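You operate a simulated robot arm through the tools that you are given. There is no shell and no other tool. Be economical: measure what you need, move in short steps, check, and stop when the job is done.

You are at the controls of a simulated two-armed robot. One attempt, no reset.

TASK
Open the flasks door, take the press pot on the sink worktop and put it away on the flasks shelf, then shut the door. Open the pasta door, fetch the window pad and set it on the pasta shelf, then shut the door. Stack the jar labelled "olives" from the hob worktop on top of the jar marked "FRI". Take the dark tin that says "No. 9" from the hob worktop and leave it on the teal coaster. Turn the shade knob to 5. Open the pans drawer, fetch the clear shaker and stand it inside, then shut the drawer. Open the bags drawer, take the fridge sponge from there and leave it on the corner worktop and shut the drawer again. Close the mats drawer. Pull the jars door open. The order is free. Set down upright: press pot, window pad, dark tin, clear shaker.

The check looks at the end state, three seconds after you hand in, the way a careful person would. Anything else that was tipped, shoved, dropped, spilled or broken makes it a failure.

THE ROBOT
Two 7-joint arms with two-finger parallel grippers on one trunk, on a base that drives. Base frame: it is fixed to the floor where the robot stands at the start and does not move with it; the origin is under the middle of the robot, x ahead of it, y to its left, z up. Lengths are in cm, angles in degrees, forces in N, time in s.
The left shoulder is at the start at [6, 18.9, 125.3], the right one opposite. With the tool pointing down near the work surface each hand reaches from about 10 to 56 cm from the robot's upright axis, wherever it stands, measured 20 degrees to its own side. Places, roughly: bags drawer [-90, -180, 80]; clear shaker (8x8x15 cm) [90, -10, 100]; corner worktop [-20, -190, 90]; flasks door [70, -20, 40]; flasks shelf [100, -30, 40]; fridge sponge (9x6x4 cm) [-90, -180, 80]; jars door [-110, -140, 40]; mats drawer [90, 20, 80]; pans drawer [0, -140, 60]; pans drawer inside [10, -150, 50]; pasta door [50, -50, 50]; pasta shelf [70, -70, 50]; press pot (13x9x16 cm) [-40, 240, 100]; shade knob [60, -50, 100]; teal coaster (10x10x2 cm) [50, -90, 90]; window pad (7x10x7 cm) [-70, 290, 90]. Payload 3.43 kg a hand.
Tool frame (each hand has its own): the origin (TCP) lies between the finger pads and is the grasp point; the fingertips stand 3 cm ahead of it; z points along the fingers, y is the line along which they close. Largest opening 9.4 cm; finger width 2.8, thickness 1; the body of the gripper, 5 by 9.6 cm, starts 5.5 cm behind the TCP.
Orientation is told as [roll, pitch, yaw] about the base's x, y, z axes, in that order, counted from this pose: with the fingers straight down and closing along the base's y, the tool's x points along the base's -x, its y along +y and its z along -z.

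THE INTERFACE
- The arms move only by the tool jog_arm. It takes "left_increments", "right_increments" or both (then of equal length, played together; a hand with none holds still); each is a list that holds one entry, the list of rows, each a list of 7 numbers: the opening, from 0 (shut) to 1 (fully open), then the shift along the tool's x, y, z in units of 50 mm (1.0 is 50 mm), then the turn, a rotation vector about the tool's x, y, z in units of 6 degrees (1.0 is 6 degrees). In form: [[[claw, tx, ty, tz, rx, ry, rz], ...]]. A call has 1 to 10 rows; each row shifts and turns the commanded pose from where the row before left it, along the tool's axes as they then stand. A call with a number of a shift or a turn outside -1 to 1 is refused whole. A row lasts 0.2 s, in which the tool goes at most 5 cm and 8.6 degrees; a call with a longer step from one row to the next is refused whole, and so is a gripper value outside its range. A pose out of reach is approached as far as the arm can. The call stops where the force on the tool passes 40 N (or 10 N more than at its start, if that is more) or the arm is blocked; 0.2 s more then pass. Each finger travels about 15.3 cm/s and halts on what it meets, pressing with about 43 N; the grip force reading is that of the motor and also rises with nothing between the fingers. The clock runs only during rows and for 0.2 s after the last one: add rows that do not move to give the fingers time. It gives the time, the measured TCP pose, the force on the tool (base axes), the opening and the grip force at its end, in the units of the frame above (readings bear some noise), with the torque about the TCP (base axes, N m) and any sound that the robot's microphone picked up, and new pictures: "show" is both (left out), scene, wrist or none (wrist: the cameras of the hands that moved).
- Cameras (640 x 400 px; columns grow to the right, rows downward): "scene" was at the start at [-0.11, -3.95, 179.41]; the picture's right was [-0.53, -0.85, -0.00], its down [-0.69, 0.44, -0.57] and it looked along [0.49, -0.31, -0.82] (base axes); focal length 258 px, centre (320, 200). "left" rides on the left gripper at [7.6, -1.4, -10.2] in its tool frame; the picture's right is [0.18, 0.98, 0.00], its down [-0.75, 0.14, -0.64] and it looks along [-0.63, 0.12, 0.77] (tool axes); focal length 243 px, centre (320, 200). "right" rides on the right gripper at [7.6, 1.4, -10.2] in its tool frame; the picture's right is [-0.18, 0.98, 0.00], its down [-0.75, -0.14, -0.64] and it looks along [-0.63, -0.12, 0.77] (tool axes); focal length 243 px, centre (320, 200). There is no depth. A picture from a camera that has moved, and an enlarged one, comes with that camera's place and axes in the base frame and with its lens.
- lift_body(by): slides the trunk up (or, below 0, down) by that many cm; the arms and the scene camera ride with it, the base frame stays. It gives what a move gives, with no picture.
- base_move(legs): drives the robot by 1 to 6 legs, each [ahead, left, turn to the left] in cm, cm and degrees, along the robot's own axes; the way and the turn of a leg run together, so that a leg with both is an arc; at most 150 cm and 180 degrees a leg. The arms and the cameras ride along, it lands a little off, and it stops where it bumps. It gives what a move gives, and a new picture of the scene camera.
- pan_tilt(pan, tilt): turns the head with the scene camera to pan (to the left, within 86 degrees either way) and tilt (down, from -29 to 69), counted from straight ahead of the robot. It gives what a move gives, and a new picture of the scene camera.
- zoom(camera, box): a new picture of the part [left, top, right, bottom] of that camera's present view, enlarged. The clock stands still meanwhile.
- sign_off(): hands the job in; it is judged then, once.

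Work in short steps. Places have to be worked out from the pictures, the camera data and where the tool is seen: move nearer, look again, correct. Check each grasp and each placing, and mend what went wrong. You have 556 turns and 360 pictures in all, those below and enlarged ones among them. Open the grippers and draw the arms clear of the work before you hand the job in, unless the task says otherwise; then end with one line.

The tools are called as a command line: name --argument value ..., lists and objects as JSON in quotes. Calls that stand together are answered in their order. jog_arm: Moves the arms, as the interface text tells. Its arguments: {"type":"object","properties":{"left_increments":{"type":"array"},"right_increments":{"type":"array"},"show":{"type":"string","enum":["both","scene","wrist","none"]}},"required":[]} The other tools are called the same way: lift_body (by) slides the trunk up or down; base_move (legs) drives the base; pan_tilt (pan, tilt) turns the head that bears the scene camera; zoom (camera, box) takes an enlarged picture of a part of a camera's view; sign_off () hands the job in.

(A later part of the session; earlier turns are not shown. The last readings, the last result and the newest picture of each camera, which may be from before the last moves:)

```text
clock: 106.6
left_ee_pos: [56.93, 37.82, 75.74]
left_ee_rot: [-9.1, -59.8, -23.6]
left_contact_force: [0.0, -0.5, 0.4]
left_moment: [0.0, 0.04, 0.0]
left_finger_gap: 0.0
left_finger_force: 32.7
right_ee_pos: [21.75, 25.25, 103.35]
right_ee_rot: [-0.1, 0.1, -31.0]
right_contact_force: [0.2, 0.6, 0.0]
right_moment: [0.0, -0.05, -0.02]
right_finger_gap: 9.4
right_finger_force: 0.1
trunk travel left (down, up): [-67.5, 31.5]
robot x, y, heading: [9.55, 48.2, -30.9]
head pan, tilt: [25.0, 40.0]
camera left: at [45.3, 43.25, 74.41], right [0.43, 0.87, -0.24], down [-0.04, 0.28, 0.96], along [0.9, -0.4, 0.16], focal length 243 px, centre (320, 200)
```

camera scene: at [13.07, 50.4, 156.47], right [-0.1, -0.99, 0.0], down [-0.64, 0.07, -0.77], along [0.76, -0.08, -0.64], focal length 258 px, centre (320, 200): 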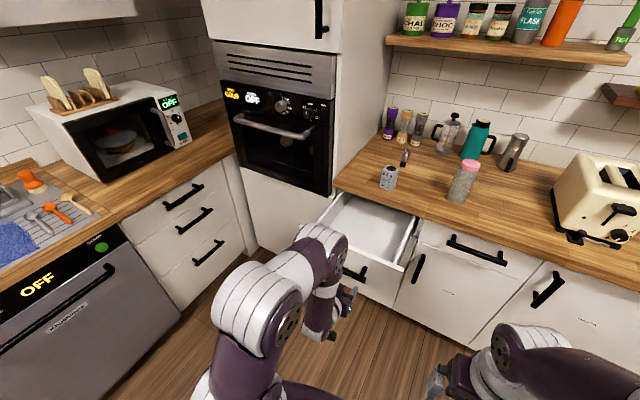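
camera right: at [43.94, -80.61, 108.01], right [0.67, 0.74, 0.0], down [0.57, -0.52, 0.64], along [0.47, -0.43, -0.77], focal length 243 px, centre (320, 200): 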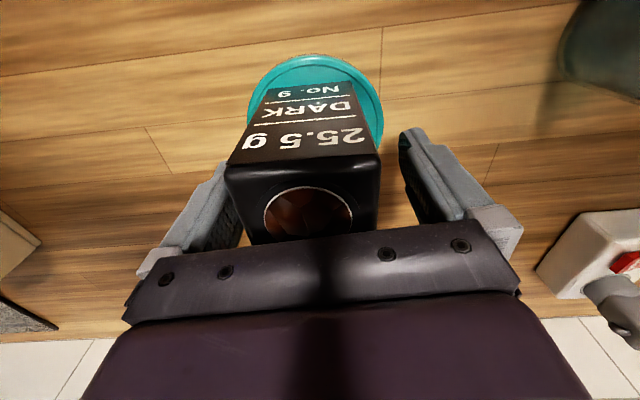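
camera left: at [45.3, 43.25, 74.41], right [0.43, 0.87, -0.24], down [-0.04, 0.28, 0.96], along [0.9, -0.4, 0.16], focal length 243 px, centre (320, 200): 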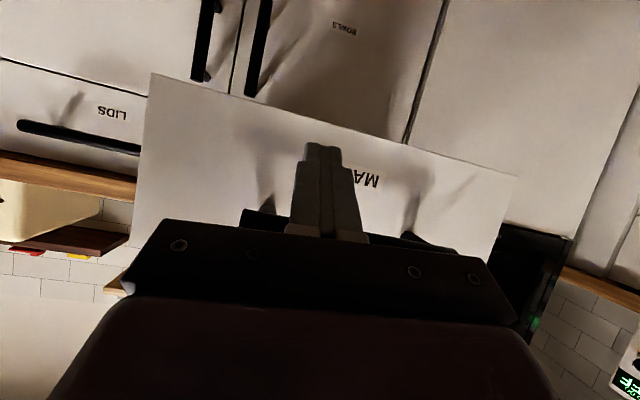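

MATS panel is right ahead. Drive 9 cm ahead, then push with the arm.

base_move --legs '[[9, 0, -1]]'

jog_arm --left_increments '[[[0, -0.25, 0, 0.43, 0, 0, 0], [0, -0.25, 0, 0.43, 0, 0, 0], [0, -0.25, 0, 0.43, 0, 0, 0], [0, -0.25, 0, 0.43, 0, 0, 0], [0, -0.25, 0, 0.43, 0, 0, 0], [0, -0.25, 0, 0.43, 0, 0, 0]]]' --show "wrist"

```text
clock: 107.7
left_ee_pos: [64.06, 32.38, 75.71]
left_ee_rot: [-9.1, -59.7, -24.7]
left_contact_force: [-0.9, -0.1, 1.0]
left_moment: [0.03, 0.02, 0.02]
left_finger_gap: 0.02
left_finger_force: 32.6
right_ee_pos: [28.9, 20.26, 103.42]
right_ee_rot: [0.0, 0.2, -32.1]
right_contact_force: [0.2, 0.5, 0.1]
right_moment: [0.04, 0.0, -0.04]
right_finger_gap: 9.4
right_finger_force: 0.0
trunk travel left (down, up): [-67.5, 31.5]
robot x, y, heading: [17.67, 43.86, -32.4]
head pan, tilt: [25.0, 40.0]
camera scene: at [20.72, 45.61, 156.47], right [-0.12, -0.99, 0.0], down [-0.64, 0.08, -0.77], along [0.76, -0.09, -0.64], focal length 258 px, centre (320, 200)
```

scene: 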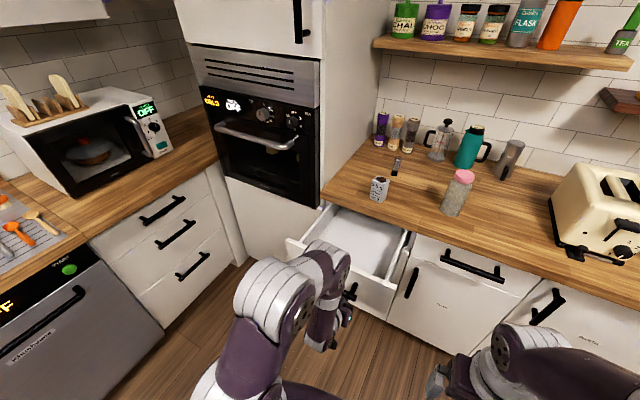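

```text
clock: 109.1
left_ee_pos: [76.93, 24.32, 75.8]
left_ee_rot: [-9.0, -59.8, -24.7]
left_contact_force: [0.1, 0.2, -0.4]
left_moment: [-0.01, -0.01, -0.01]
left_finger_gap: 0.01
left_finger_force: 33.3
right_ee_pos: [28.98, 20.28, 103.37]
right_ee_rot: [-0.1, 0.1, -32.2]
right_contact_force: [0.6, 0.3, -0.4]
right_moment: [0.01, 0.02, 0.03]
right_finger_gap: 9.43
right_finger_force: 0.0
trunk travel left (down, up): [-67.5, 31.5]
robot x, y, heading: [17.33, 43.43, -31.9]
head pan, tilt: [25.0, 40.0]
camera left: at [65.34, 30.0, 74.48], right [0.44, 0.86, -0.24], down [-0.04, 0.28, 0.96], along [0.9, -0.42, 0.16], focal length 243 px, centre (320, 200)
```

left: 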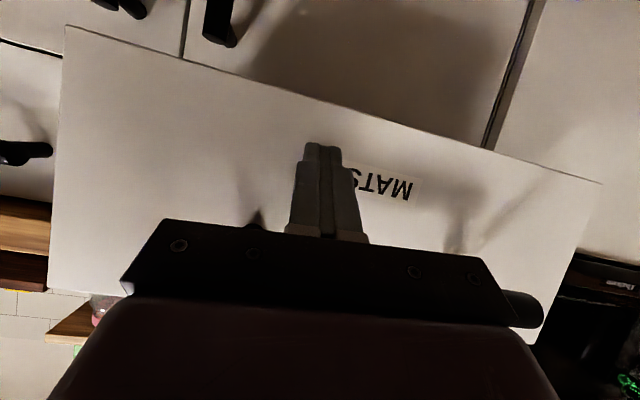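

No contact force yet; keep pushing forward.

jog_arm --left_increments '[[[0, -0.25, 0, 0.43, 0, 0, 0], [0, -0.25, 0, 0.43, 0, 0, 0], [0, -0.25, 0, 0.43, 0, 0, 0]]]' --show "both"

```text
clock: 109.9
left_ee_pos: [82.97, 20.38, 75.75]
left_ee_rot: [-9.2, -59.8, -24.5]
left_contact_force: [0.8, 0.0, 0.0]
left_moment: [0.02, 0.0, 0.03]
left_finger_gap: 0.0
left_finger_force: 33.3
right_ee_pos: [28.89, 20.21, 103.32]
right_ee_rot: [-0.1, 0.2, -32.1]
right_contact_force: [0.1, -0.3, 0.5]
right_moment: [0.03, 0.0, 0.02]
right_finger_gap: 9.38
right_finger_force: 0.1
trunk travel left (down, up): [-67.5, 31.5]
robot x, y, heading: [17.56, 44.1, -32.1]
head pan, tilt: [25.0, 40.0]
camera scene: at [20.68, 45.65, 156.47], right [-0.12, -0.99, 0.0], down [-0.64, 0.08, -0.77], along [0.76, -0.09, -0.64], focal length 258 px, centre (320, 200)
camera left: at [71.66, 26.0, 74.47], right [0.44, 0.86, -0.24], down [-0.04, 0.28, 0.96], along [0.9, -0.42, 0.16], focal length 243 px, centre (320, 200)
```

scene: 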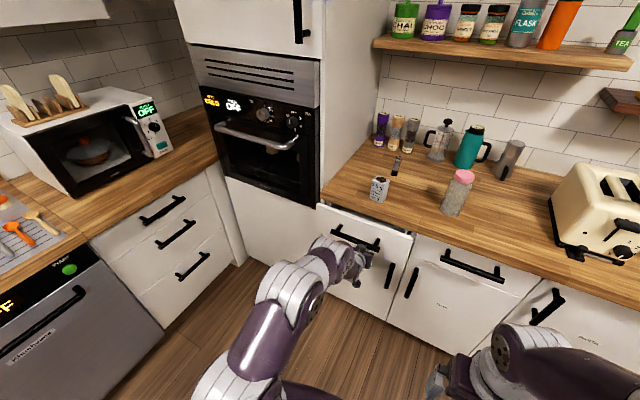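
left: 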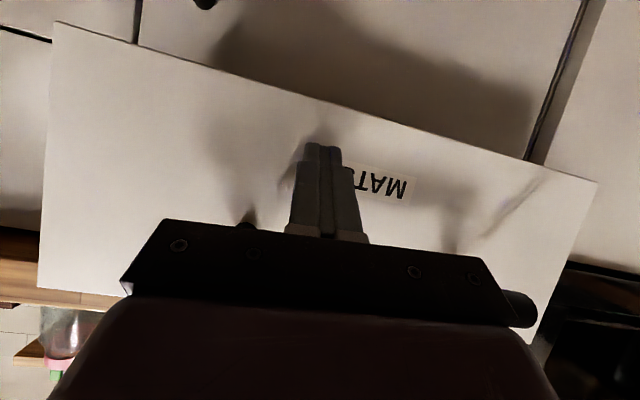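

Drawer slides freely and is nearly shut; push the last bit until resistance.

jog_arm --left_increments '[[[0, -0.15, 0, 0.26, 0, 0, 0], [0, -0.15, 0, 0.26, 0, 0, 0], [0, -0.15, 0, 0.26, 0, 0, 0]]]' --show "both"

```text
clock: 110.7
left_ee_pos: [86.88, 17.92, 75.92]
left_ee_rot: [-9.1, -59.8, -24.6]
left_contact_force: [-0.7, 0.9, -0.1]
left_moment: [-0.02, -0.03, 0.0]
left_finger_gap: 0.01
left_finger_force: 33.0
right_ee_pos: [28.8, 20.3, 103.37]
right_ee_rot: [-0.1, 0.2, -32.1]
right_contact_force: [-0.5, 0.4, 0.1]
right_moment: [-0.01, 0.02, 0.0]
right_finger_gap: 9.4
right_finger_force: 0.3
trunk travel left (down, up): [-67.5, 31.5]
robot x, y, heading: [17.75, 43.66, -32.3]
head pan, tilt: [25.0, 40.0]
camera scene: at [20.67, 45.66, 156.47], right [-0.12, -0.99, 0.0], down [-0.64, 0.08, -0.77], along [0.76, -0.09, -0.64], focal length 258 px, centre (320, 200)
camera left: at [75.44, 23.46, 74.58], right [0.44, 0.86, -0.24], down [-0.04, 0.28, 0.96], along [0.9, -0.42, 0.16], focal length 243 px, centre (320, 200)
```

scene: 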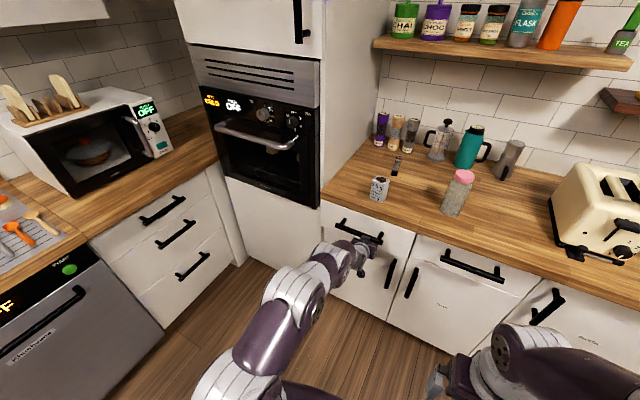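
left: 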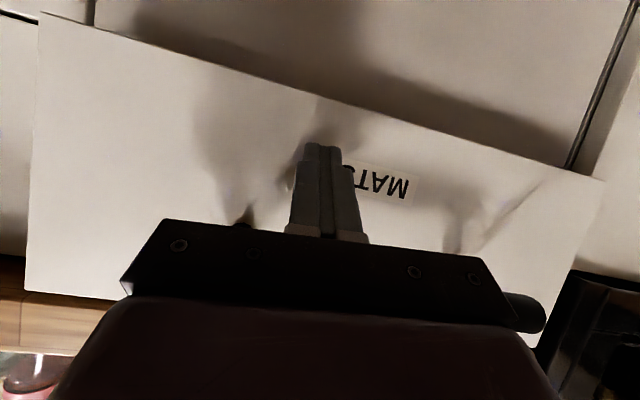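

jog_arm --left_increments '[[[0, -0.12, 0, 0.2, 0, 0, 0], [0, -0.12, 0, 0.2, 0, 0, 0], [0, -0.12, 0, 0.2, 0, 0, 0], [0, -0.12, 0, 0.2, 0, 0, 0]]]' --show "both"

```text
clock: 111.7
left_ee_pos: [90.11, 15.7, 76.03]
left_ee_rot: [-8.8, -59.6, -24.8]
left_contact_force: [-31.8, 18.0, 5.3]
left_moment: [-0.08, -0.01, -0.16]
left_finger_gap: 0.02
left_finger_force: 32.8
right_ee_pos: [28.39, 20.49, 103.45]
right_ee_rot: [-0.1, -0.3, -32.0]
right_contact_force: [0.7, -0.7, 0.1]
right_moment: [-0.03, 0.0, 0.0]
right_finger_gap: 9.4
right_finger_force: 0.1
trunk travel left (down, up): [-67.5, 31.5]
robot x, y, heading: [17.5, 43.4, -31.9]
head pan, tilt: [25.0, 40.0]
camera scene: at [19.95, 46.07, 156.49], right [-0.12, -0.99, 0.0], down [-0.63, 0.08, -0.77], along [0.76, -0.1, -0.64], focal length 258 px, centre (320, 200)
camera left: at [78.76, 21.38, 74.75], right [0.44, 0.87, -0.24], down [-0.03, 0.28, 0.96], along [0.9, -0.42, 0.15], focal length 243 px, centre (320, 200)
```

scene: 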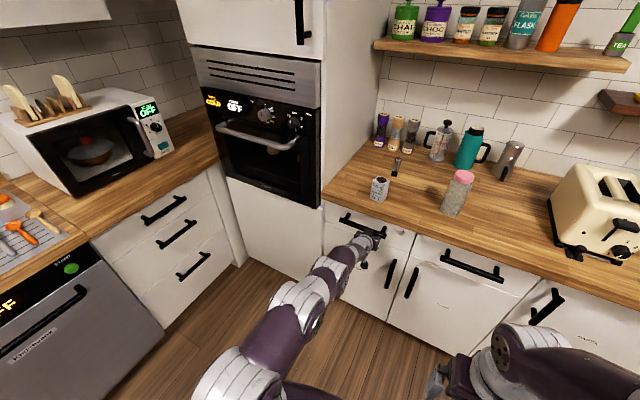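
left: 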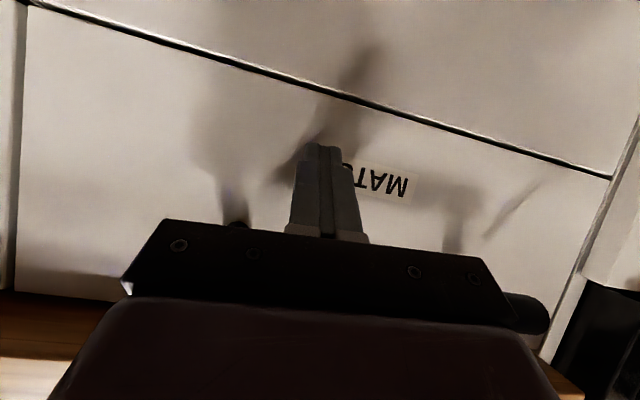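

Mats drawer is shut (36 N resistance, flush). Back the hand off and view the flasks door.

jog_arm --left_increments '[[[0, 0.25, 0, -0.43, 0, 0, 0], [0, 0.35, 0, -0.6, 0, 0, 0], [0.3, 0.35, 0, -0.6, 0, 0, 0], [0.5, 0.35, 0, -0.6, 0, 0, 0], [0.5, 0.35, 0, -0.6, 0, 0, 0]]]' --show "none"

base_move --legs '[[-18, 0, 0], [0, -28, 0]]'

pan_tilt --pan 5 --tilt 50

```text
clock: 112.9
left_ee_pos: [76.75, 24.15, 75.9]
left_ee_rot: [-9.1, -59.7, -24.7]
left_contact_force: [-0.2, -1.1, -0.4]
left_moment: [0.01, -0.01, -0.04]
left_finger_gap: 4.72
left_finger_force: 0.1
right_ee_pos: [28.89, 20.27, 103.37]
right_ee_rot: [-0.1, 0.1, -32.1]
right_contact_force: [0.0, -0.4, 0.3]
right_moment: [-0.05, 0.0, -0.03]
right_finger_gap: 9.39
right_finger_force: 0.1
trunk travel left (down, up): [-67.5, 31.5]
robot x, y, heading: [17.52, 43.4, -32.1]
head pan, tilt: [25.0, 40.0]
```

```text
clock: 115.9
left_ee_pos: [46.8, 9.09, 75.84]
left_ee_rot: [-9.0, -59.9, -24.8]
left_contact_force: [0.4, -0.1, 0.2]
left_moment: [0.01, 0.02, 0.04]
left_finger_gap: 4.71
left_finger_force: 0.0
right_ee_pos: [-1.08, 5.39, 103.47]
right_ee_rot: [0.0, 0.1, -32.1]
right_contact_force: [-0.7, 0.4, 0.5]
right_moment: [-0.03, -0.03, -0.05]
right_finger_gap: 9.41
right_finger_force: 0.0
trunk travel left (down, up): [-67.5, 31.5]
robot x, y, heading: [-12.44, 28.52, -32.0]
head pan, tilt: [25.0, 40.0]
camera scene: at [-9.35, 30.7, 156.47], right [-0.12, -0.99, 0.0], down [-0.64, 0.08, -0.77], along [0.76, -0.09, -0.64], focal length 258 px, centre (320, 200)
```

scene: 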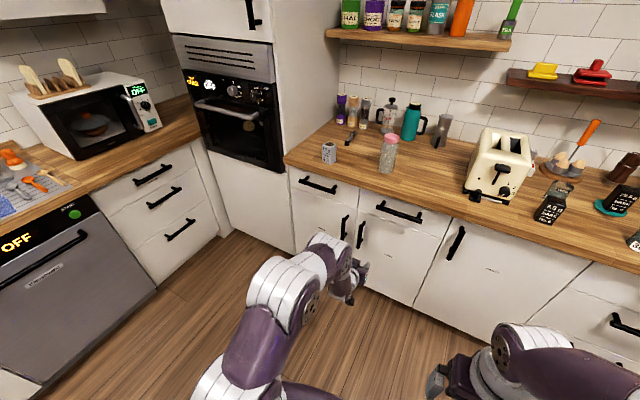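

```text
clock: 116.8
left_ee_pos: [46.82, 9.32, 75.91]
left_ee_rot: [-9.1, -59.8, -24.7]
left_contact_force: [0.2, 0.0, -0.3]
left_moment: [0.0, 0.0, -0.02]
left_finger_gap: 4.71
left_finger_force: 0.1
right_ee_pos: [-1.01, 5.37, 103.47]
right_ee_rot: [-0.2, 0.0, -32.2]
right_contact_force: [-0.2, -0.3, 0.2]
right_moment: [0.04, 0.02, 0.02]
right_finger_gap: 9.4
right_finger_force: 0.1
trunk travel left (down, up): [-67.5, 31.5]
robot x, y, heading: [-12.77, 28.93, -32.1]
head pan, tilt: [5.0, 50.0]
camera scene: at [-10.86, 28.35, 155.06], right [-0.45, -0.89, 0.0], down [-0.68, 0.35, -0.64], along [0.57, -0.29, -0.77], focal length 258 px, centre (320, 200)
```

scene: 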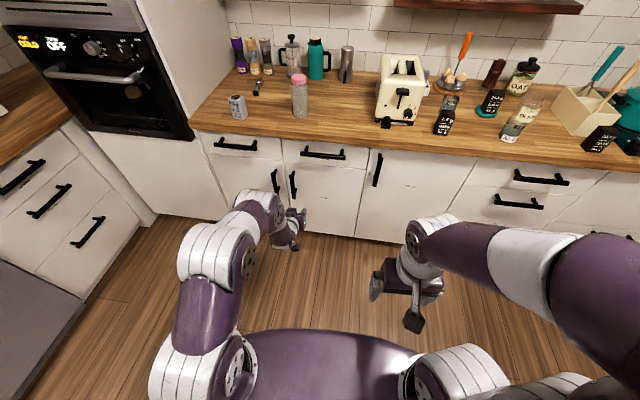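

Flasks handle: vertical bar at K≈(66.5, 40.3), z 45–68. Lower the trunk another 20 cm and level the hand toward it.

lift_body --by -20

jog_arm --left_increments '[[[0.5, 0, 0, 0, -0.43, 0, 0.75], [0.5, 0, 0, 0, 0, -0.9, 0], [0.5, 0, 0, 0, 0, -0.9, 0], [0.5, 0, 0, 0, 0, -0.9, 0]]]' --show "wrist"

```text
clock: 118.9
left_ee_pos: [46.82, 9.28, 55.93]
left_ee_rot: [-9.1, -59.8, -24.7]
left_contact_force: [-0.6, 0.3, -0.3]
left_moment: [0.02, 0.04, -0.03]
left_finger_gap: 4.72
left_finger_force: 0.1
right_ee_pos: [-0.99, 5.44, 83.44]
right_ee_rot: [0.0, 0.1, -32.0]
right_contact_force: [0.1, -0.3, 0.2]
right_moment: [0.0, 0.01, -0.03]
right_finger_gap: 9.43
right_finger_force: 0.1
trunk travel left (down, up): [-47.5, 51.5]
robot x, y, heading: [-12.33, 28.81, -31.9]
head pan, tilt: [5.0, 50.0]
```

```text
clock: 119.9
left_ee_pos: [46.98, 9.2, 55.99]
left_ee_rot: [2.7, -76.4, -35.1]
left_contact_force: [0.6, 0.0, 0.1]
left_moment: [-0.01, 0.01, 0.0]
left_finger_gap: 4.68
left_finger_force: 0.0
right_ee_pos: [-1.16, 5.41, 83.42]
right_ee_rot: [-0.1, 0.1, -32.1]
right_contact_force: [-1.0, -0.1, 0.5]
right_moment: [0.03, 0.01, 0.04]
right_finger_gap: 9.38
right_finger_force: 0.0
trunk travel left (down, up): [-47.5, 51.5]
robot x, y, heading: [-12.35, 29.22, -32.1]
head pan, tilt: [5.0, 50.0]
camera left: at [36.29, 14.48, 50.94], right [0.49, 0.85, -0.17], down [-0.31, 0.35, 0.88], along [0.81, -0.39, 0.43], focal length 243 px, centre (320, 200)
```

left: 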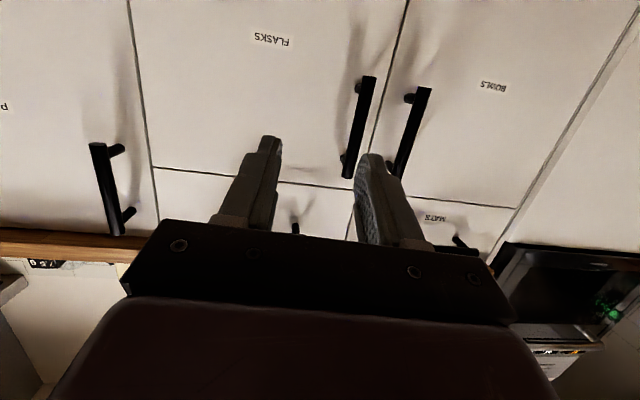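

Bar refined at (66.5,40.6). Shift hand 7.9 cm left, then drive 24 cm ahead.

jog_arm --left_increments '[[[0.5, 0, 0.79, 0, 0, 0, 0], [0.5, 0, 0.79, 0, 0, 0, 0]]]' --show "none"

base_move --legs '[[24, 0, 0]]'

jog_arm --left_increments '[[[0.5, 0, 0, 0, 0, 0, 0]]]' --show "wrist"

```text
clock: 120.5
left_ee_pos: [51.14, 15.84, 55.92]
left_ee_rot: [2.5, -76.3, -35.1]
left_contact_force: [0.1, 0.2, 0.6]
left_moment: [-0.01, -0.01, 0.01]
left_finger_gap: 4.7
left_finger_force: 0.1
right_ee_pos: [-1.14, 5.47, 83.45]
right_ee_rot: [-0.2, 0.1, -32.1]
right_contact_force: [0.1, -0.1, -0.2]
right_moment: [-0.02, -0.03, -0.01]
right_finger_gap: 9.44
right_finger_force: 0.0
trunk travel left (down, up): [-47.5, 51.5]
robot x, y, heading: [-12.25, 28.61, -32.0]
head pan, tilt: [5.0, 50.0]
```

```text
clock: 122.3
left_ee_pos: [70.8, 3.54, 55.8]
left_ee_rot: [2.6, -76.3, -35.3]
left_contact_force: [0.1, 0.3, -0.3]
left_moment: [0.02, 0.01, 0.0]
left_finger_gap: 4.7
left_finger_force: 0.0
right_ee_pos: [18.61, -6.89, 83.4]
right_ee_rot: [-0.1, 0.2, -32.2]
right_contact_force: [0.1, 0.5, 0.5]
right_moment: [0.02, 0.05, 0.0]
right_finger_gap: 9.39
right_finger_force: 0.0
trunk travel left (down, up): [-47.5, 51.5]
robot x, y, heading: [7.29, 16.35, -32.0]
head pan, tilt: [5.0, 50.0]
camera scene: at [8.79, 15.97, 135.05], right [-0.46, -0.89, 0.0], down [-0.68, 0.35, -0.64], along [0.57, -0.29, -0.77], focal length 258 px, centre (320, 200)
```

scene: 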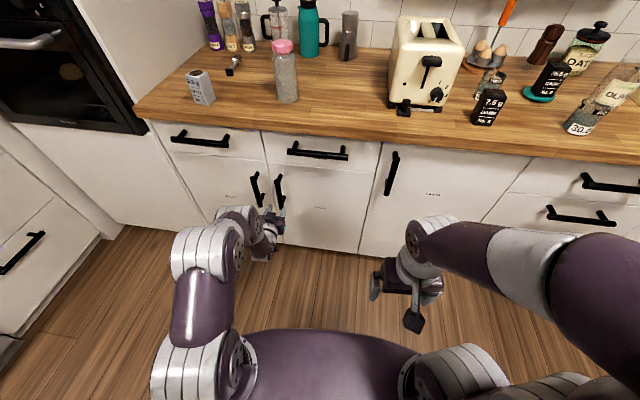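

```text
clock: 122.7
left_ee_pos: [70.67, 3.4, 55.9]
left_ee_rot: [2.6, -76.3, -35.1]
left_contact_force: [0.2, -0.8, 0.4]
left_moment: [0.0, 0.03, -0.01]
left_finger_gap: 4.7
left_finger_force: 0.0
right_ee_pos: [18.58, -6.85, 83.37]
right_ee_rot: [-0.1, 0.0, -32.1]
right_contact_force: [-0.6, 0.1, -0.7]
right_moment: [0.02, 0.01, 0.0]
right_finger_gap: 9.41
right_finger_force: 0.0
trunk travel left (down, up): [-47.5, 51.5]
robot x, y, heading: [7.16, 16.12, -32.0]
head pan, tilt: [5.0, 50.0]
camera left: at [60.14, 8.84, 50.92], right [0.49, 0.85, -0.17], down [-0.3, 0.35, 0.89], along [0.81, -0.39, 0.43], focal length 243 px, centre (320, 200)
```

left: 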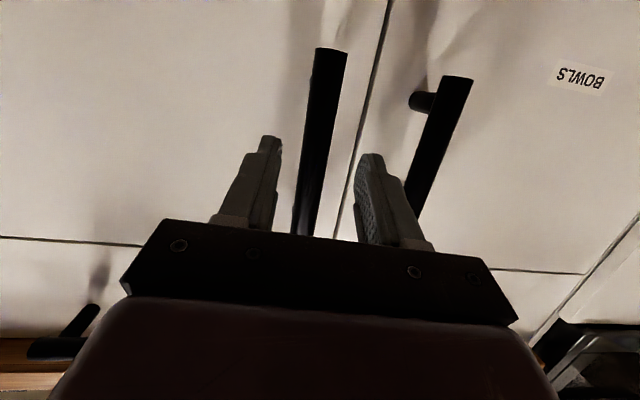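

The bar runs between the fingers. Advance 7.5 cm and close on it.

jog_arm --left_increments '[[[0.5, -0.165, 0, 0.73, 0, 0, 0], [0.5, -0.165, 0, 0.73, 0, 0, 0], [0.3, 0, 0, 0, 0, 0, 0], [0.1, 0, 0, 0, 0, 0, 0], [0.1, 0, 0, 0, 0, 0, 0]]]' --show "wrist"

```text
clock: 123.9
left_ee_pos: [76.89, -0.46, 55.66]
left_ee_rot: [2.6, -76.2, -35.3]
left_contact_force: [-9.1, -13.0, -1.5]
left_moment: [-0.84, 0.66, 0.16]
left_finger_gap: 2.64
left_finger_force: 44.8
right_ee_pos: [18.5, -6.94, 83.37]
right_ee_rot: [0.0, 0.1, -32.1]
right_contact_force: [0.2, 0.1, 0.1]
right_moment: [0.0, -0.02, 0.02]
right_finger_gap: 9.39
right_finger_force: 0.1
trunk travel left (down, up): [-47.5, 51.5]
robot x, y, heading: [7.04, 16.68, -31.9]
head pan, tilt: [5.0, 50.0]
camera left: at [66.39, 4.79, 50.71], right [0.5, 0.85, -0.17], down [-0.3, 0.35, 0.89], along [0.81, -0.39, 0.43], focal length 243 px, centre (320, 200)
```

left: 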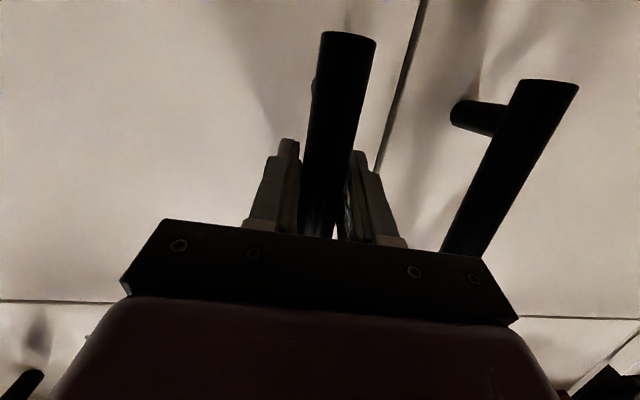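

Grip on the bar is good. Pull along the door's arc (hinge ≈(70.5,5), radius ≈36) in 5° steps, turning the hand with the door.

jog_arm --left_increments '[[[0.1, 0.13, -0.05, -0.6, -0.8, 0, -0.19], [0.1, 0.13, -0.08, -0.6, -0.8, 0, -0.19], [0.1, 0.13, -0.08, -0.6, -0.8, 0, -0.19]]]' --show "both"

```text
clock: 124.7
left_ee_pos: [68.48, 2.85, 55.77]
left_ee_rot: [3.3, -76.1, -20.8]
left_contact_force: [-2.6, -6.7, -10.3]
left_moment: [-0.64, 1.08, -0.22]
left_finger_gap: 2.65
left_finger_force: 44.8
right_ee_pos: [18.53, -6.9, 83.37]
right_ee_rot: [0.0, 0.1, -32.2]
right_contact_force: [0.2, 0.8, 0.4]
right_moment: [0.03, -0.01, -0.01]
right_finger_gap: 9.41
right_finger_force: 0.1
trunk travel left (down, up): [-47.5, 51.5]
robot x, y, heading: [7.17, 16.66, -32.1]
head pan, tilt: [5.0, 50.0]
camera scene: at [8.82, 15.96, 135.04], right [-0.45, -0.89, 0.0], down [-0.68, 0.35, -0.64], along [0.57, -0.29, -0.77], focal length 258 px, centre (320, 200)
camera left: at [56.86, 5.27, 50.72], right [0.26, 0.95, -0.17], down [-0.38, 0.26, 0.89], along [0.89, -0.16, 0.43], focal length 243 px, centre (320, 200)
```

scene: 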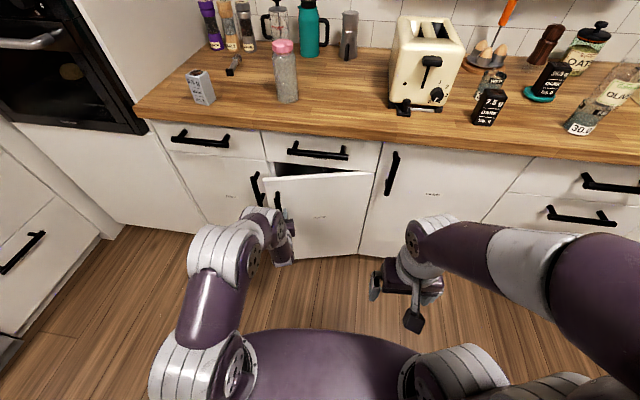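
left: 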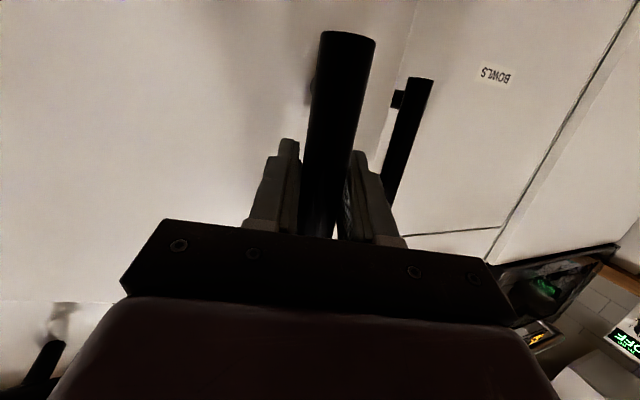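

Door opens smoothly (~14°). Continue.

jog_arm --left_increments '[[[0.1, 0.13, -0.08, -0.6, -0.8, 0, -0.19], [0.1, 0.13, -0.08, -0.6, -0.8, 0, -0.19], [0.1, 0.13, -0.08, -0.6, -0.8, 0, -0.19], [0.1, 0.13, -0.08, -0.6, -0.8, 0, -0.19]]]' --show "scene"

```text
clock: 125.7
left_ee_pos: [56.47, 3.91, 55.87]
left_ee_rot: [4.7, -76.0, -2.9]
left_contact_force: [-0.7, 0.5, -14.7]
left_moment: [-1.08, 0.79, -0.21]
left_finger_gap: 2.64
left_finger_force: 44.7
right_ee_pos: [18.63, -6.77, 83.33]
right_ee_rot: [0.0, 0.2, -32.1]
right_contact_force: [-0.1, 0.0, -0.2]
right_moment: [0.01, 0.02, 0.02]
right_finger_gap: 9.38
right_finger_force: 0.1
trunk travel left (down, up): [-47.5, 51.5]
robot x, y, heading: [7.58, 16.29, -32.0]
head pan, tilt: [5.0, 50.0]
stopped in row 4 (left hand): the force on the tool passed its limit (the readings are from after the stop); the commanded pose is now the measured one
camera scene: at [8.78, 15.97, 135.08], right [-0.45, -0.89, 0.0], down [-0.68, 0.35, -0.64], along [0.57, -0.29, -0.77], focal length 258 px, centre (320, 200)
```

scene: 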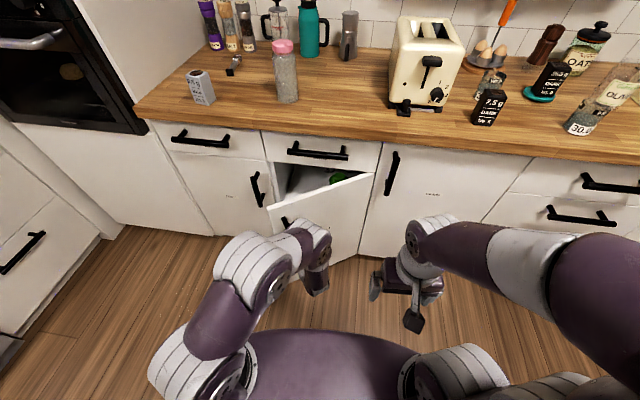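

Opened ~33°; the hinge refits to (68,2.6), R≈37.5. Continue with corrected arc.

jog_arm --left_increments '[[[0.1, 0.145, -0.03, -0.64, -0.8, 0, -0.19], [0.1, 0.145, -0.03, -0.64, -0.8, 0, -0.19], [0.1, 0.145, -0.03, -0.64, -0.8, 0, -0.19], [0.1, 0.145, -0.03, -0.64, -0.8, 0, -0.19]]]' --show "scene"

```text
clock: 126.6
left_ee_pos: [46.02, 1.47, 56.15]
left_ee_rot: [2.5, -76.2, 14.8]
left_contact_force: [4.1, -11.8, -21.1]
left_moment: [-0.9, 0.32, -0.15]
left_finger_gap: 2.64
left_finger_force: 44.9
right_ee_pos: [18.04, -6.96, 83.16]
right_ee_rot: [-0.6, 1.2, -31.5]
right_contact_force: [-13.6, -4.2, 2.8]
right_moment: [0.48, -1.05, 0.34]
right_finger_gap: 8.76
right_finger_force: 0.1
trunk travel left (down, up): [-47.5, 51.5]
robot x, y, heading: [7.23, 16.56, -32.0]
head pan, tilt: [5.0, 50.0]
stopped in row 4 (left hand): the force on the tool passed its limit (the readings are from after the stop); the commanded pose is now the measured one
camera scene: at [8.91, 15.92, 135.06], right [-0.46, -0.89, 0.0], down [-0.68, 0.35, -0.64], along [0.57, -0.29, -0.77], focal length 258 px, centre (320, 200)
```

scene: 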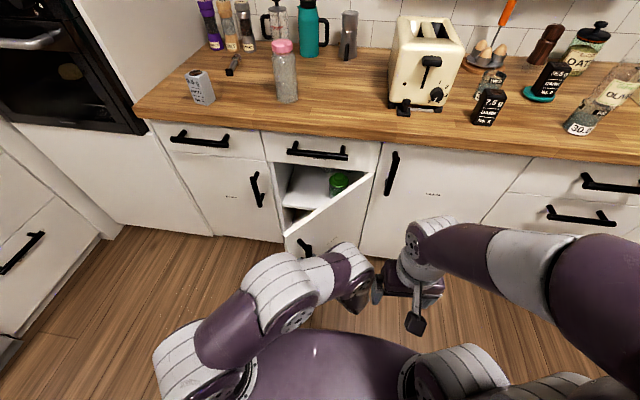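

The left forearm touched the right hand; move the right hand away (right/back/up), and release the handle.

jog_arm --right_increments '[[[1, 0, -0.8, -0.3, 0, 0, 0], [1, 0, -0.8, -0.3, 0, 0, 0], [1, 0, -0.8, -0.3, 0, 0, 0], [1, 0, -0.8, -0.3, 0, 0, 0], [1, 0, -0.8, -0.3, 0, 0, 0]]]' --left_increments '[[[0.1, 0, 0, 0, 0, 0, 0], [0.1, 0, 0, 0, 0, 0, 0], [0.3, 0, 0, 0, 0, 0, 0], [0.5, 0, 0, 0, 0, 0, 0], [0.5, 0, 0, 0, 0, 0, 0]]]' --show "both"

```text
clock: 127.8
left_ee_pos: [46.03, 1.47, 56.12]
left_ee_rot: [3.3, -76.6, 14.1]
left_contact_force: [-0.8, -0.3, -0.6]
left_moment: [-0.02, 0.02, 0.06]
left_finger_gap: 4.7
left_finger_force: 0.0
right_ee_pos: [8.96, -23.89, 88.84]
right_ee_rot: [-0.2, 1.0, -31.6]
right_contact_force: [1.0, -0.9, -0.5]
right_moment: [0.02, 0.0, 0.02]
right_finger_gap: 9.41
right_finger_force: 0.0
right hand out of reach, approached as far as the arm can: row 1, 4, 5
trunk travel left (down, up): [-47.5, 51.5]
robot x, y, heading: [7.2, 16.51, -32.1]
head pan, tilt: [5.0, 50.0]
camera scene: at [8.7, 15.86, 135.05], right [-0.46, -0.89, 0.0], down [-0.68, 0.35, -0.64], along [0.57, -0.29, -0.77], focal length 258 px, centre (320, 200)
camera right: at [3.64, -18.72, 99.15], right [0.67, 0.74, -0.01], down [0.58, -0.52, 0.63], along [0.46, -0.43, -0.78], focal length 243 px, centre (320, 200)
camera left: at [35.34, -3.12, 51.15], right [-0.33, 0.93, -0.17], down [-0.47, -0.01, 0.88], along [0.82, 0.37, 0.44], focal length 243 px, centre (320, 200)
```

scene: 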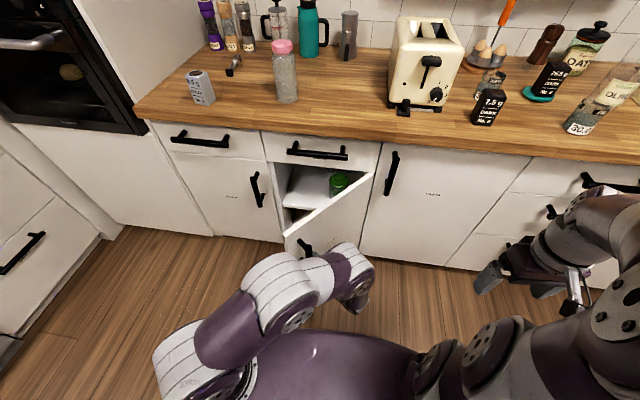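
right: 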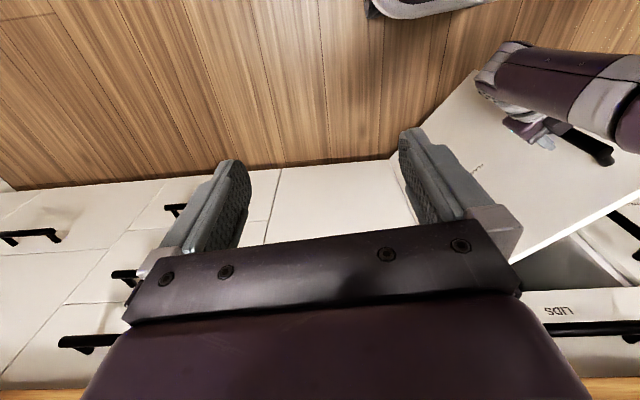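
left: 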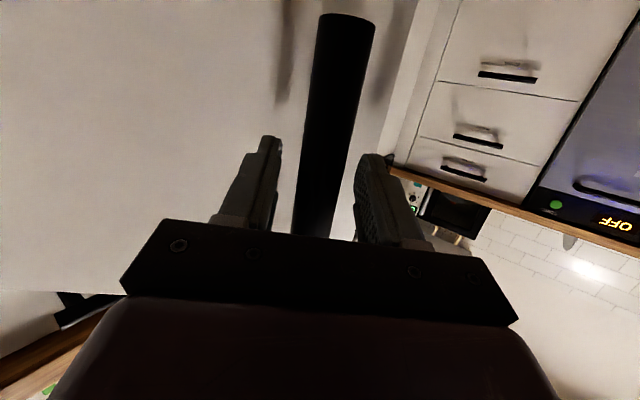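

Door ~48° open. Retreat the left hand along its axis, then swing it to forward pointing so I can push the door from inside.

jog_arm --left_increments '[[[0.5, 0.15, 0, -0.7, 0, 0, 0], [0.5, 0.15, 0, -0.7, 0, 0, 0], [0.5, 0.1, 0, -0.4, 0.8, 0, 0.19], [0.5, 0, 0.4, 0, 0.9, 0, 0.2], [0.5, 0, 0.4, 0, 0.9, 0, 0.2], [0.5, 0, 0.4, 0, 0.9, 0, 0.2], [0.5, 0, 0.4, 0, 0.9, 0, 0.2], [0.5, 0, 0.4, 0, 0.9, 0, 0.2]]]' --show "both"

```text
clock: 129.3
left_ee_pos: [39.54, 2.05, 56.78]
left_ee_rot: [-30.8, -72.7, 33.6]
left_contact_force: [0.0, 0.3, 0.3]
left_moment: [-0.02, 0.0, -0.01]
left_finger_gap: 4.72
left_finger_force: 0.0
right_ee_pos: [9.18, -23.93, 89.14]
right_ee_rot: [-0.3, 0.9, -31.6]
right_contact_force: [0.6, -0.3, 0.2]
right_moment: [-0.01, 0.0, 0.03]
right_finger_gap: 9.41
right_finger_force: 0.1
trunk travel left (down, up): [-47.5, 51.5]
robot x, y, heading: [7.25, 16.62, -32.1]
head pan, tilt: [5.0, 50.0]
stopped in row 7 (left hand): the arm was blocked; the commanded pose is now the measured one
camera scene: at [8.7, 16.01, 135.05], right [-0.46, -0.89, 0.0], down [-0.68, 0.35, -0.64], along [0.57, -0.29, -0.77], focal length 258 px, centre (320, 200)
camera left: at [28.0, -0.79, 52.34], right [-0.11, 0.94, -0.33], down [-0.44, 0.25, 0.86], along [0.89, 0.24, 0.39], focal length 243 px, centre (320, 200)
```

scene: 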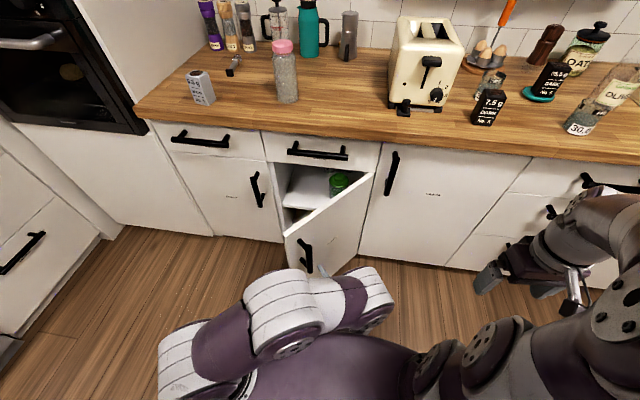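
left: 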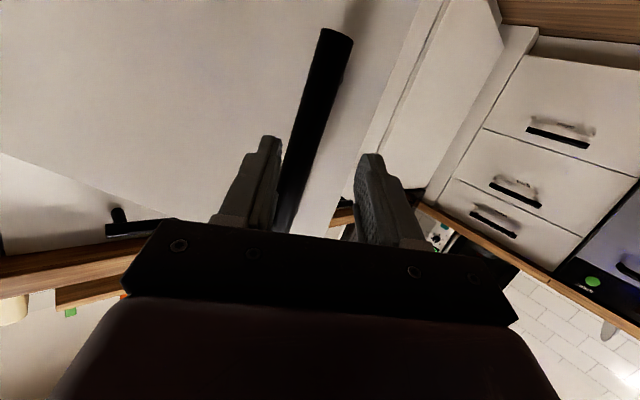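

Arm is cramped against the torso. Back the base off 22 cm to gain room.

base_move --legs '[[-22, 0, 0]]'

jog_arm --left_increments '[[[0.5, -0.1, 0, 0.7, 0.9, 0, 0.2], [0.5, -0.1, 0, 0.7, 0.9, 0, 0.2], [0.5, -0.1, 0, 0.7, 0.9, 0, 0.2], [0.5, 0, 0, 0, 0.9, 0, 0.2], [0.5, 0, 0, 0, 0.9, 0, 0.2]]]' --show "both"

```text
clock: 131.0
left_ee_pos: [21.1, 13.81, 56.84]
left_ee_rot: [-31.0, -72.8, 34.1]
left_contact_force: [0.4, 0.2, 0.1]
left_moment: [-0.02, 0.0, -0.03]
left_finger_gap: 4.69
left_finger_force: 0.0
right_ee_pos: [-9.23, -12.23, 89.07]
right_ee_rot: [-0.3, 0.9, -31.3]
right_contact_force: [0.1, 0.4, 0.2]
right_moment: [-0.02, 0.01, 0.01]
right_finger_gap: 9.42
right_finger_force: 0.1
trunk travel left (down, up): [-47.5, 51.5]
robot x, y, heading: [-11.16, 27.94, -31.9]
head pan, tilt: [5.0, 50.0]
camera scene: at [-9.9, 27.64, 135.06], right [-0.45, -0.89, 0.0], down [-0.68, 0.35, -0.64], along [0.57, -0.29, -0.77], focal length 258 px, centre (320, 200)
```

scene: 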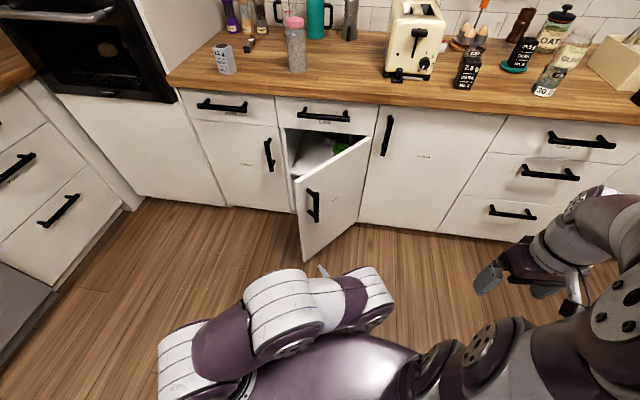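

```text
clock: 132.2
left_ee_pos: [31.76, 13.16, 55.71]
left_ee_rot: [-40.8, -76.1, 15.9]
left_contact_force: [0.6, -0.2, -0.2]
left_moment: [-0.02, 0.02, 0.0]
left_finger_gap: 4.69
left_finger_force: 0.0
right_ee_pos: [-9.24, -12.2, 89.0]
right_ee_rot: [-0.4, 0.9, -31.4]
right_contact_force: [-0.4, 0.8, -0.3]
right_moment: [0.01, -0.03, 0.02]
right_finger_gap: 9.41
right_finger_force: 0.0
trunk travel left (down, up): [-47.5, 51.5]
robot x, y, heading: [-11.14, 28.04, -31.7]
head pan, tilt: [5.0, 50.0]
camera scene: at [-9.75, 27.6, 135.05], right [-0.45, -0.89, 0.0], down [-0.68, 0.35, -0.64], along [0.57, -0.29, -0.77], focal length 258 px, centre (320, 200)
camera left: at [20.41, 15.93, 50.38], right [0.35, 0.87, -0.33], down [-0.34, 0.45, 0.83], along [0.87, -0.18, 0.45], focal length 243 px, centre (320, 200)
```

scene: 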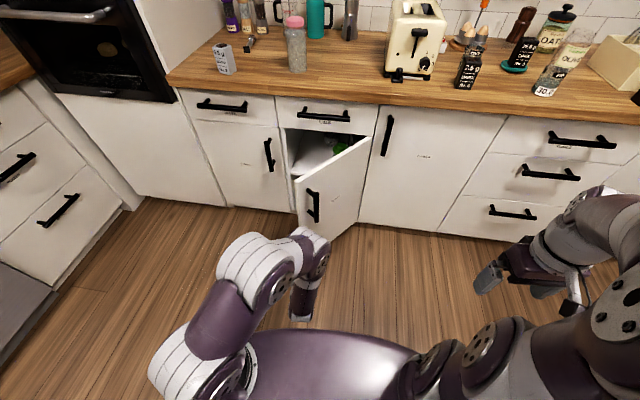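
left: 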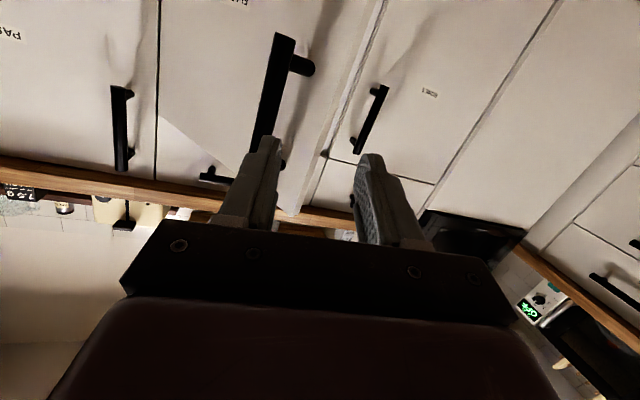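

Hand now points forward. Move it ~18 cm left, then drive ahead to bring it inside of the door's free edge (edge ≈(35,28)).

jog_arm --left_increments '[[[0.2, 0, 0.9, 0, 0, 0, 0], [0, 0, 0.9, 0, 0, 0, 0], [0, 0, 0.9, 0, 0, 0, 0], [0, 0, 0.9, 0, 0, 0, 0]]]' --show "none"

base_move --legs '[[28, 0, 0]]'

```text
clock: 133.2
left_ee_pos: [38.91, 29.52, 53.03]
left_ee_rot: [-40.6, -76.2, 15.8]
left_contact_force: [0.3, 0.2, -0.1]
left_moment: [-0.01, 0.0, 0.02]
left_finger_gap: 0.0
left_finger_force: 32.4
right_ee_pos: [-9.24, -12.26, 89.01]
right_ee_rot: [-0.4, 0.9, -31.4]
right_contact_force: [0.3, 0.3, -0.4]
right_moment: [-0.02, -0.02, -0.03]
right_finger_gap: 9.43
right_finger_force: 0.0
trunk travel left (down, up): [-47.5, 51.5]
robot x, y, heading: [-11.21, 27.97, -32.1]
head pan, tilt: [5.0, 50.0]
```

```text
clock: 135.2
left_ee_pos: [63.08, 14.71, 52.92]
left_ee_rot: [-40.4, -76.1, 15.8]
left_contact_force: [0.1, 0.3, 0.6]
left_moment: [0.01, 0.02, 0.02]
left_finger_gap: 0.0
left_finger_force: 32.8
right_ee_pos: [15.01, -27.17, 88.94]
right_ee_rot: [-0.4, 1.0, -31.3]
right_contact_force: [0.9, 0.8, 0.2]
right_moment: [0.05, 0.01, 0.03]
right_finger_gap: 9.38
right_finger_force: 0.0
trunk travel left (down, up): [-47.5, 51.5]
robot x, y, heading: [12.6, 13.09, -31.6]
head pan, tilt: [5.0, 50.0]
camera scene: at [14.37, 12.59, 135.05], right [-0.45, -0.89, 0.0], down [-0.68, 0.35, -0.64], along [0.57, -0.29, -0.77], focal length 258 px, centre (320, 200)
```

scene: 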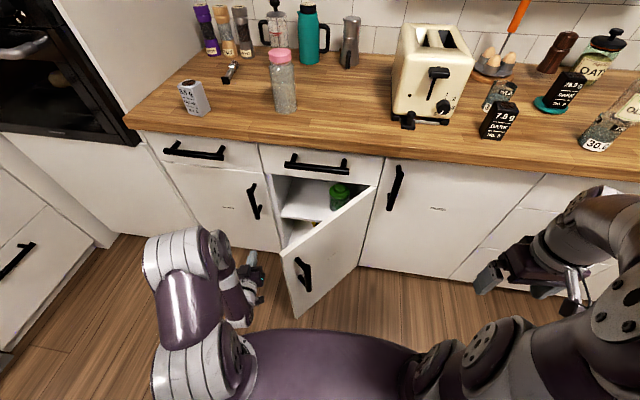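

Hand is on the inner side of the door. Sweep right to push the door open.

jog_arm --left_increments '[[[0, 0, -0.7, 0, 0, 0, 0], [0, 0, -0.7, 0, 0, 0, 0], [0, 0, -0.7, 0, 0, 0, 0], [0, 0, -0.7, 0, 0, 0, 0], [0, 0, -0.7, 0, 0, 0, 0], [0, 0, -0.7, 0, 0, 0, 0]]]' --show "scene"

```text
clock: 135.8
left_ee_pos: [59.68, 8.53, 54.0]
left_ee_rot: [-38.2, -75.8, 14.1]
left_contact_force: [0.1, -0.2, 0.8]
left_moment: [0.0, 0.0, 0.03]
left_finger_gap: 0.01
left_finger_force: 32.8
right_ee_pos: [14.9, -27.19, 88.89]
right_ee_rot: [-0.3, 0.9, -31.2]
right_contact_force: [0.4, 0.3, -0.3]
right_moment: [0.04, 0.02, -0.03]
right_finger_gap: 9.42
right_finger_force: 0.1
trunk travel left (down, up): [-47.5, 51.5]
robot x, y, heading: [12.69, 13.1, -31.5]
head pan, tilt: [5.0, 50.0]
stopped in row 3 (left hand): the force on the tool passed its limit (the readings are from after the stop); the commanded pose is now the measured one
camera scene: at [14.28, 12.64, 135.05], right [-0.45, -0.89, 0.0], down [-0.68, 0.34, -0.64], along [0.57, -0.29, -0.77], focal length 258 px, centre (320, 200)
```

scene: 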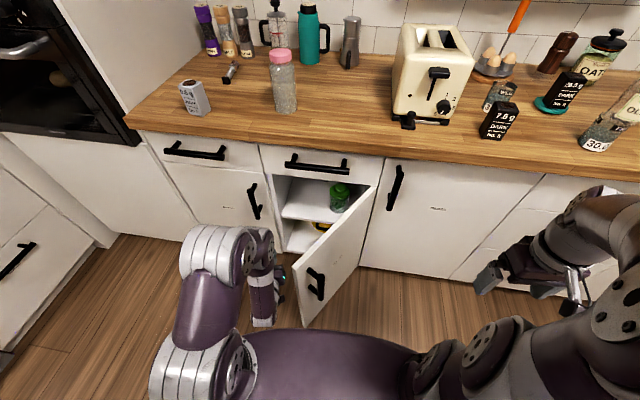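

Contact made; door moved. Continue more slowly.

jog_arm --left_increments '[[[0, 0, -0.3, 0, 0, 0, 0], [0, 0, -0.35, 0, 0, 0, 0], [0, 0, -0.35, 0, 0, 0, 0], [0, 0, -0.35, 0, 0, 0, 0], [0, 0, -0.35, 0, 0, 0, 0], [0, 0, -0.35, 0, 0, 0, 0], [0, 0, -0.35, 0, 0, 0, 0]]]' --show "scene"

```text
clock: 137.4
left_ee_pos: [55.0, -2.41, 55.81]
left_ee_rot: [-38.4, -75.7, 14.4]
left_contact_force: [0.4, 0.0, -0.3]
left_moment: [-0.03, 0.02, -0.02]
left_finger_gap: 0.0
left_finger_force: 33.2
right_ee_pos: [15.08, -27.3, 88.96]
right_ee_rot: [-0.3, 0.9, -31.2]
right_contact_force: [0.0, 0.2, -0.2]
right_moment: [-0.04, -0.01, 0.0]
right_finger_gap: 9.4
right_finger_force: 0.0
trunk travel left (down, up): [-47.5, 51.5]
robot x, y, heading: [13.14, 13.11, -31.8]
head pan, tilt: [5.0, 50.0]
camera scene: at [14.26, 12.63, 135.05], right [-0.45, -0.89, 0.0], down [-0.68, 0.34, -0.64], along [0.57, -0.29, -0.77], focal length 258 px, centre (320, 200)
```

scene: 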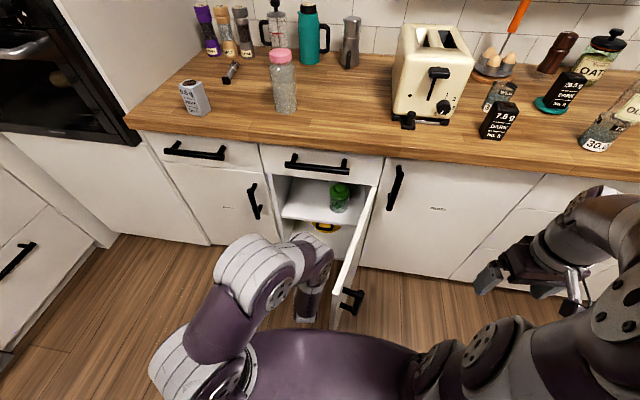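

jog_arm --left_increments '[[[0, 0, -0.35, 0, 0, 0, 0], [0, 0, -0.35, 0, 0, 0, 0], [0, 0, -0.35, 0, 0, 0, 0], [0, 0, -0.35, 0, 0, 0, 0], [0, 0, -0.35, 0, 0, 0, 0], [0, 0, -0.35, 0, 0, 0, 0], [0, 0, -0.35, 0, 0, 0, 0], [0, 0, -0.35, 0, 0, 0, 0]]]' --show "scene"

```text
clock: 139.2
left_ee_pos: [49.64, -15.13, 57.94]
left_ee_rot: [-38.3, -75.8, 14.2]
left_contact_force: [0.1, -0.8, 0.5]
left_moment: [0.03, 0.03, -0.01]
left_finger_gap: 0.0
left_finger_force: 33.2
right_ee_pos: [14.98, -27.23, 89.04]
right_ee_rot: [-0.3, 1.0, -31.2]
right_contact_force: [0.1, -0.1, -0.7]
right_moment: [-0.01, 0.01, 0.0]
right_finger_gap: 9.38
right_finger_force: 0.0
trunk travel left (down, up): [-47.5, 51.5]
robot x, y, heading: [12.73, 12.87, -31.5]
head pan, tilt: [5.0, 50.0]
camera scene: at [14.27, 12.63, 135.05], right [-0.45, -0.89, 0.0], down [-0.68, 0.34, -0.64], along [0.57, -0.29, -0.77], focal length 258 px, centre (320, 200)
```

scene: 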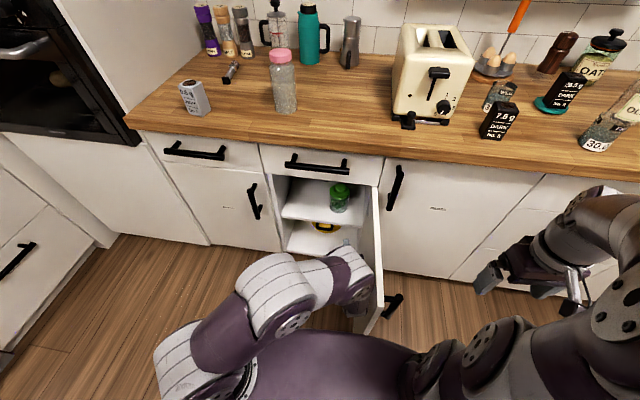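

Door is ~95° open; nudge a bit more, then back out. The upper shelf (z≈40, with a green flask at the right) is the flasks shelf.

jog_arm --left_increments '[[[0, 0, -0.35, 0, 0, 0, 0], [0, 0, -0.35, 0, 0, 0, 0], [0, 0, -0.35, 0, 0, 0, 0], [0, 0, 0.5, 0, 0, 0, 0], [0, 0, 0.5, 0, 0, 0, 0]]]' --show "none"

base_move --legs '[[-45, 0, 0]]'

```text
clock: 140.0
left_ee_pos: [48.43, -18.33, 58.3]
left_ee_rot: [-35.8, -76.2, 12.6]
left_contact_force: [3.9, 16.5, 7.8]
left_moment: [-0.07, 1.03, -1.88]
left_finger_gap: 0.0
left_finger_force: 32.8
right_ee_pos: [15.11, -27.09, 88.99]
right_ee_rot: [-0.3, 1.0, -31.1]
right_contact_force: [-0.2, -0.2, -0.7]
right_moment: [0.06, 0.0, -0.02]
right_finger_gap: 9.4
right_finger_force: 0.1
trunk travel left (down, up): [-47.5, 51.5]
robot x, y, heading: [13.09, 12.9, -31.6]
head pan, tilt: [5.0, 50.0]
stopped in row 3 (left hand): the force on the tool passed its limit (the readings are from after the stop); the commanded pose is now the measured one
```

```text
clock: 142.7
left_ee_pos: [9.79, 5.25, 58.56]
left_ee_rot: [-36.7, -76.1, 12.9]
left_contact_force: [0.2, -0.4, -0.5]
left_moment: [0.03, -0.02, -0.01]
left_finger_gap: 0.01
left_finger_force: 32.9
right_ee_pos: [-23.44, -3.5, 89.03]
right_ee_rot: [-0.4, 0.9, -31.3]
right_contact_force: [0.4, 0.1, 0.5]
right_moment: [-0.03, -0.03, 0.0]
right_finger_gap: 9.41
right_finger_force: 0.0
trunk travel left (down, up): [-47.5, 51.5]
robot x, y, heading: [-25.68, 36.5, -31.8]
head pan, tilt: [5.0, 50.0]
camera scene: at [-24.14, 36.4, 135.06], right [-0.45, -0.89, 0.0], down [-0.68, 0.34, -0.64], along [0.57, -0.29, -0.77], focal length 258 px, centre (320, 200)
```

scene: 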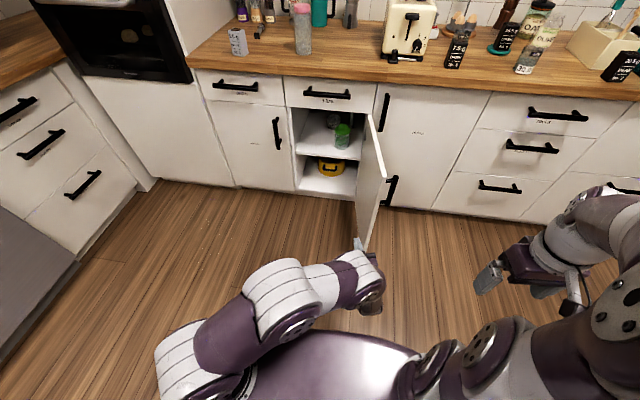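

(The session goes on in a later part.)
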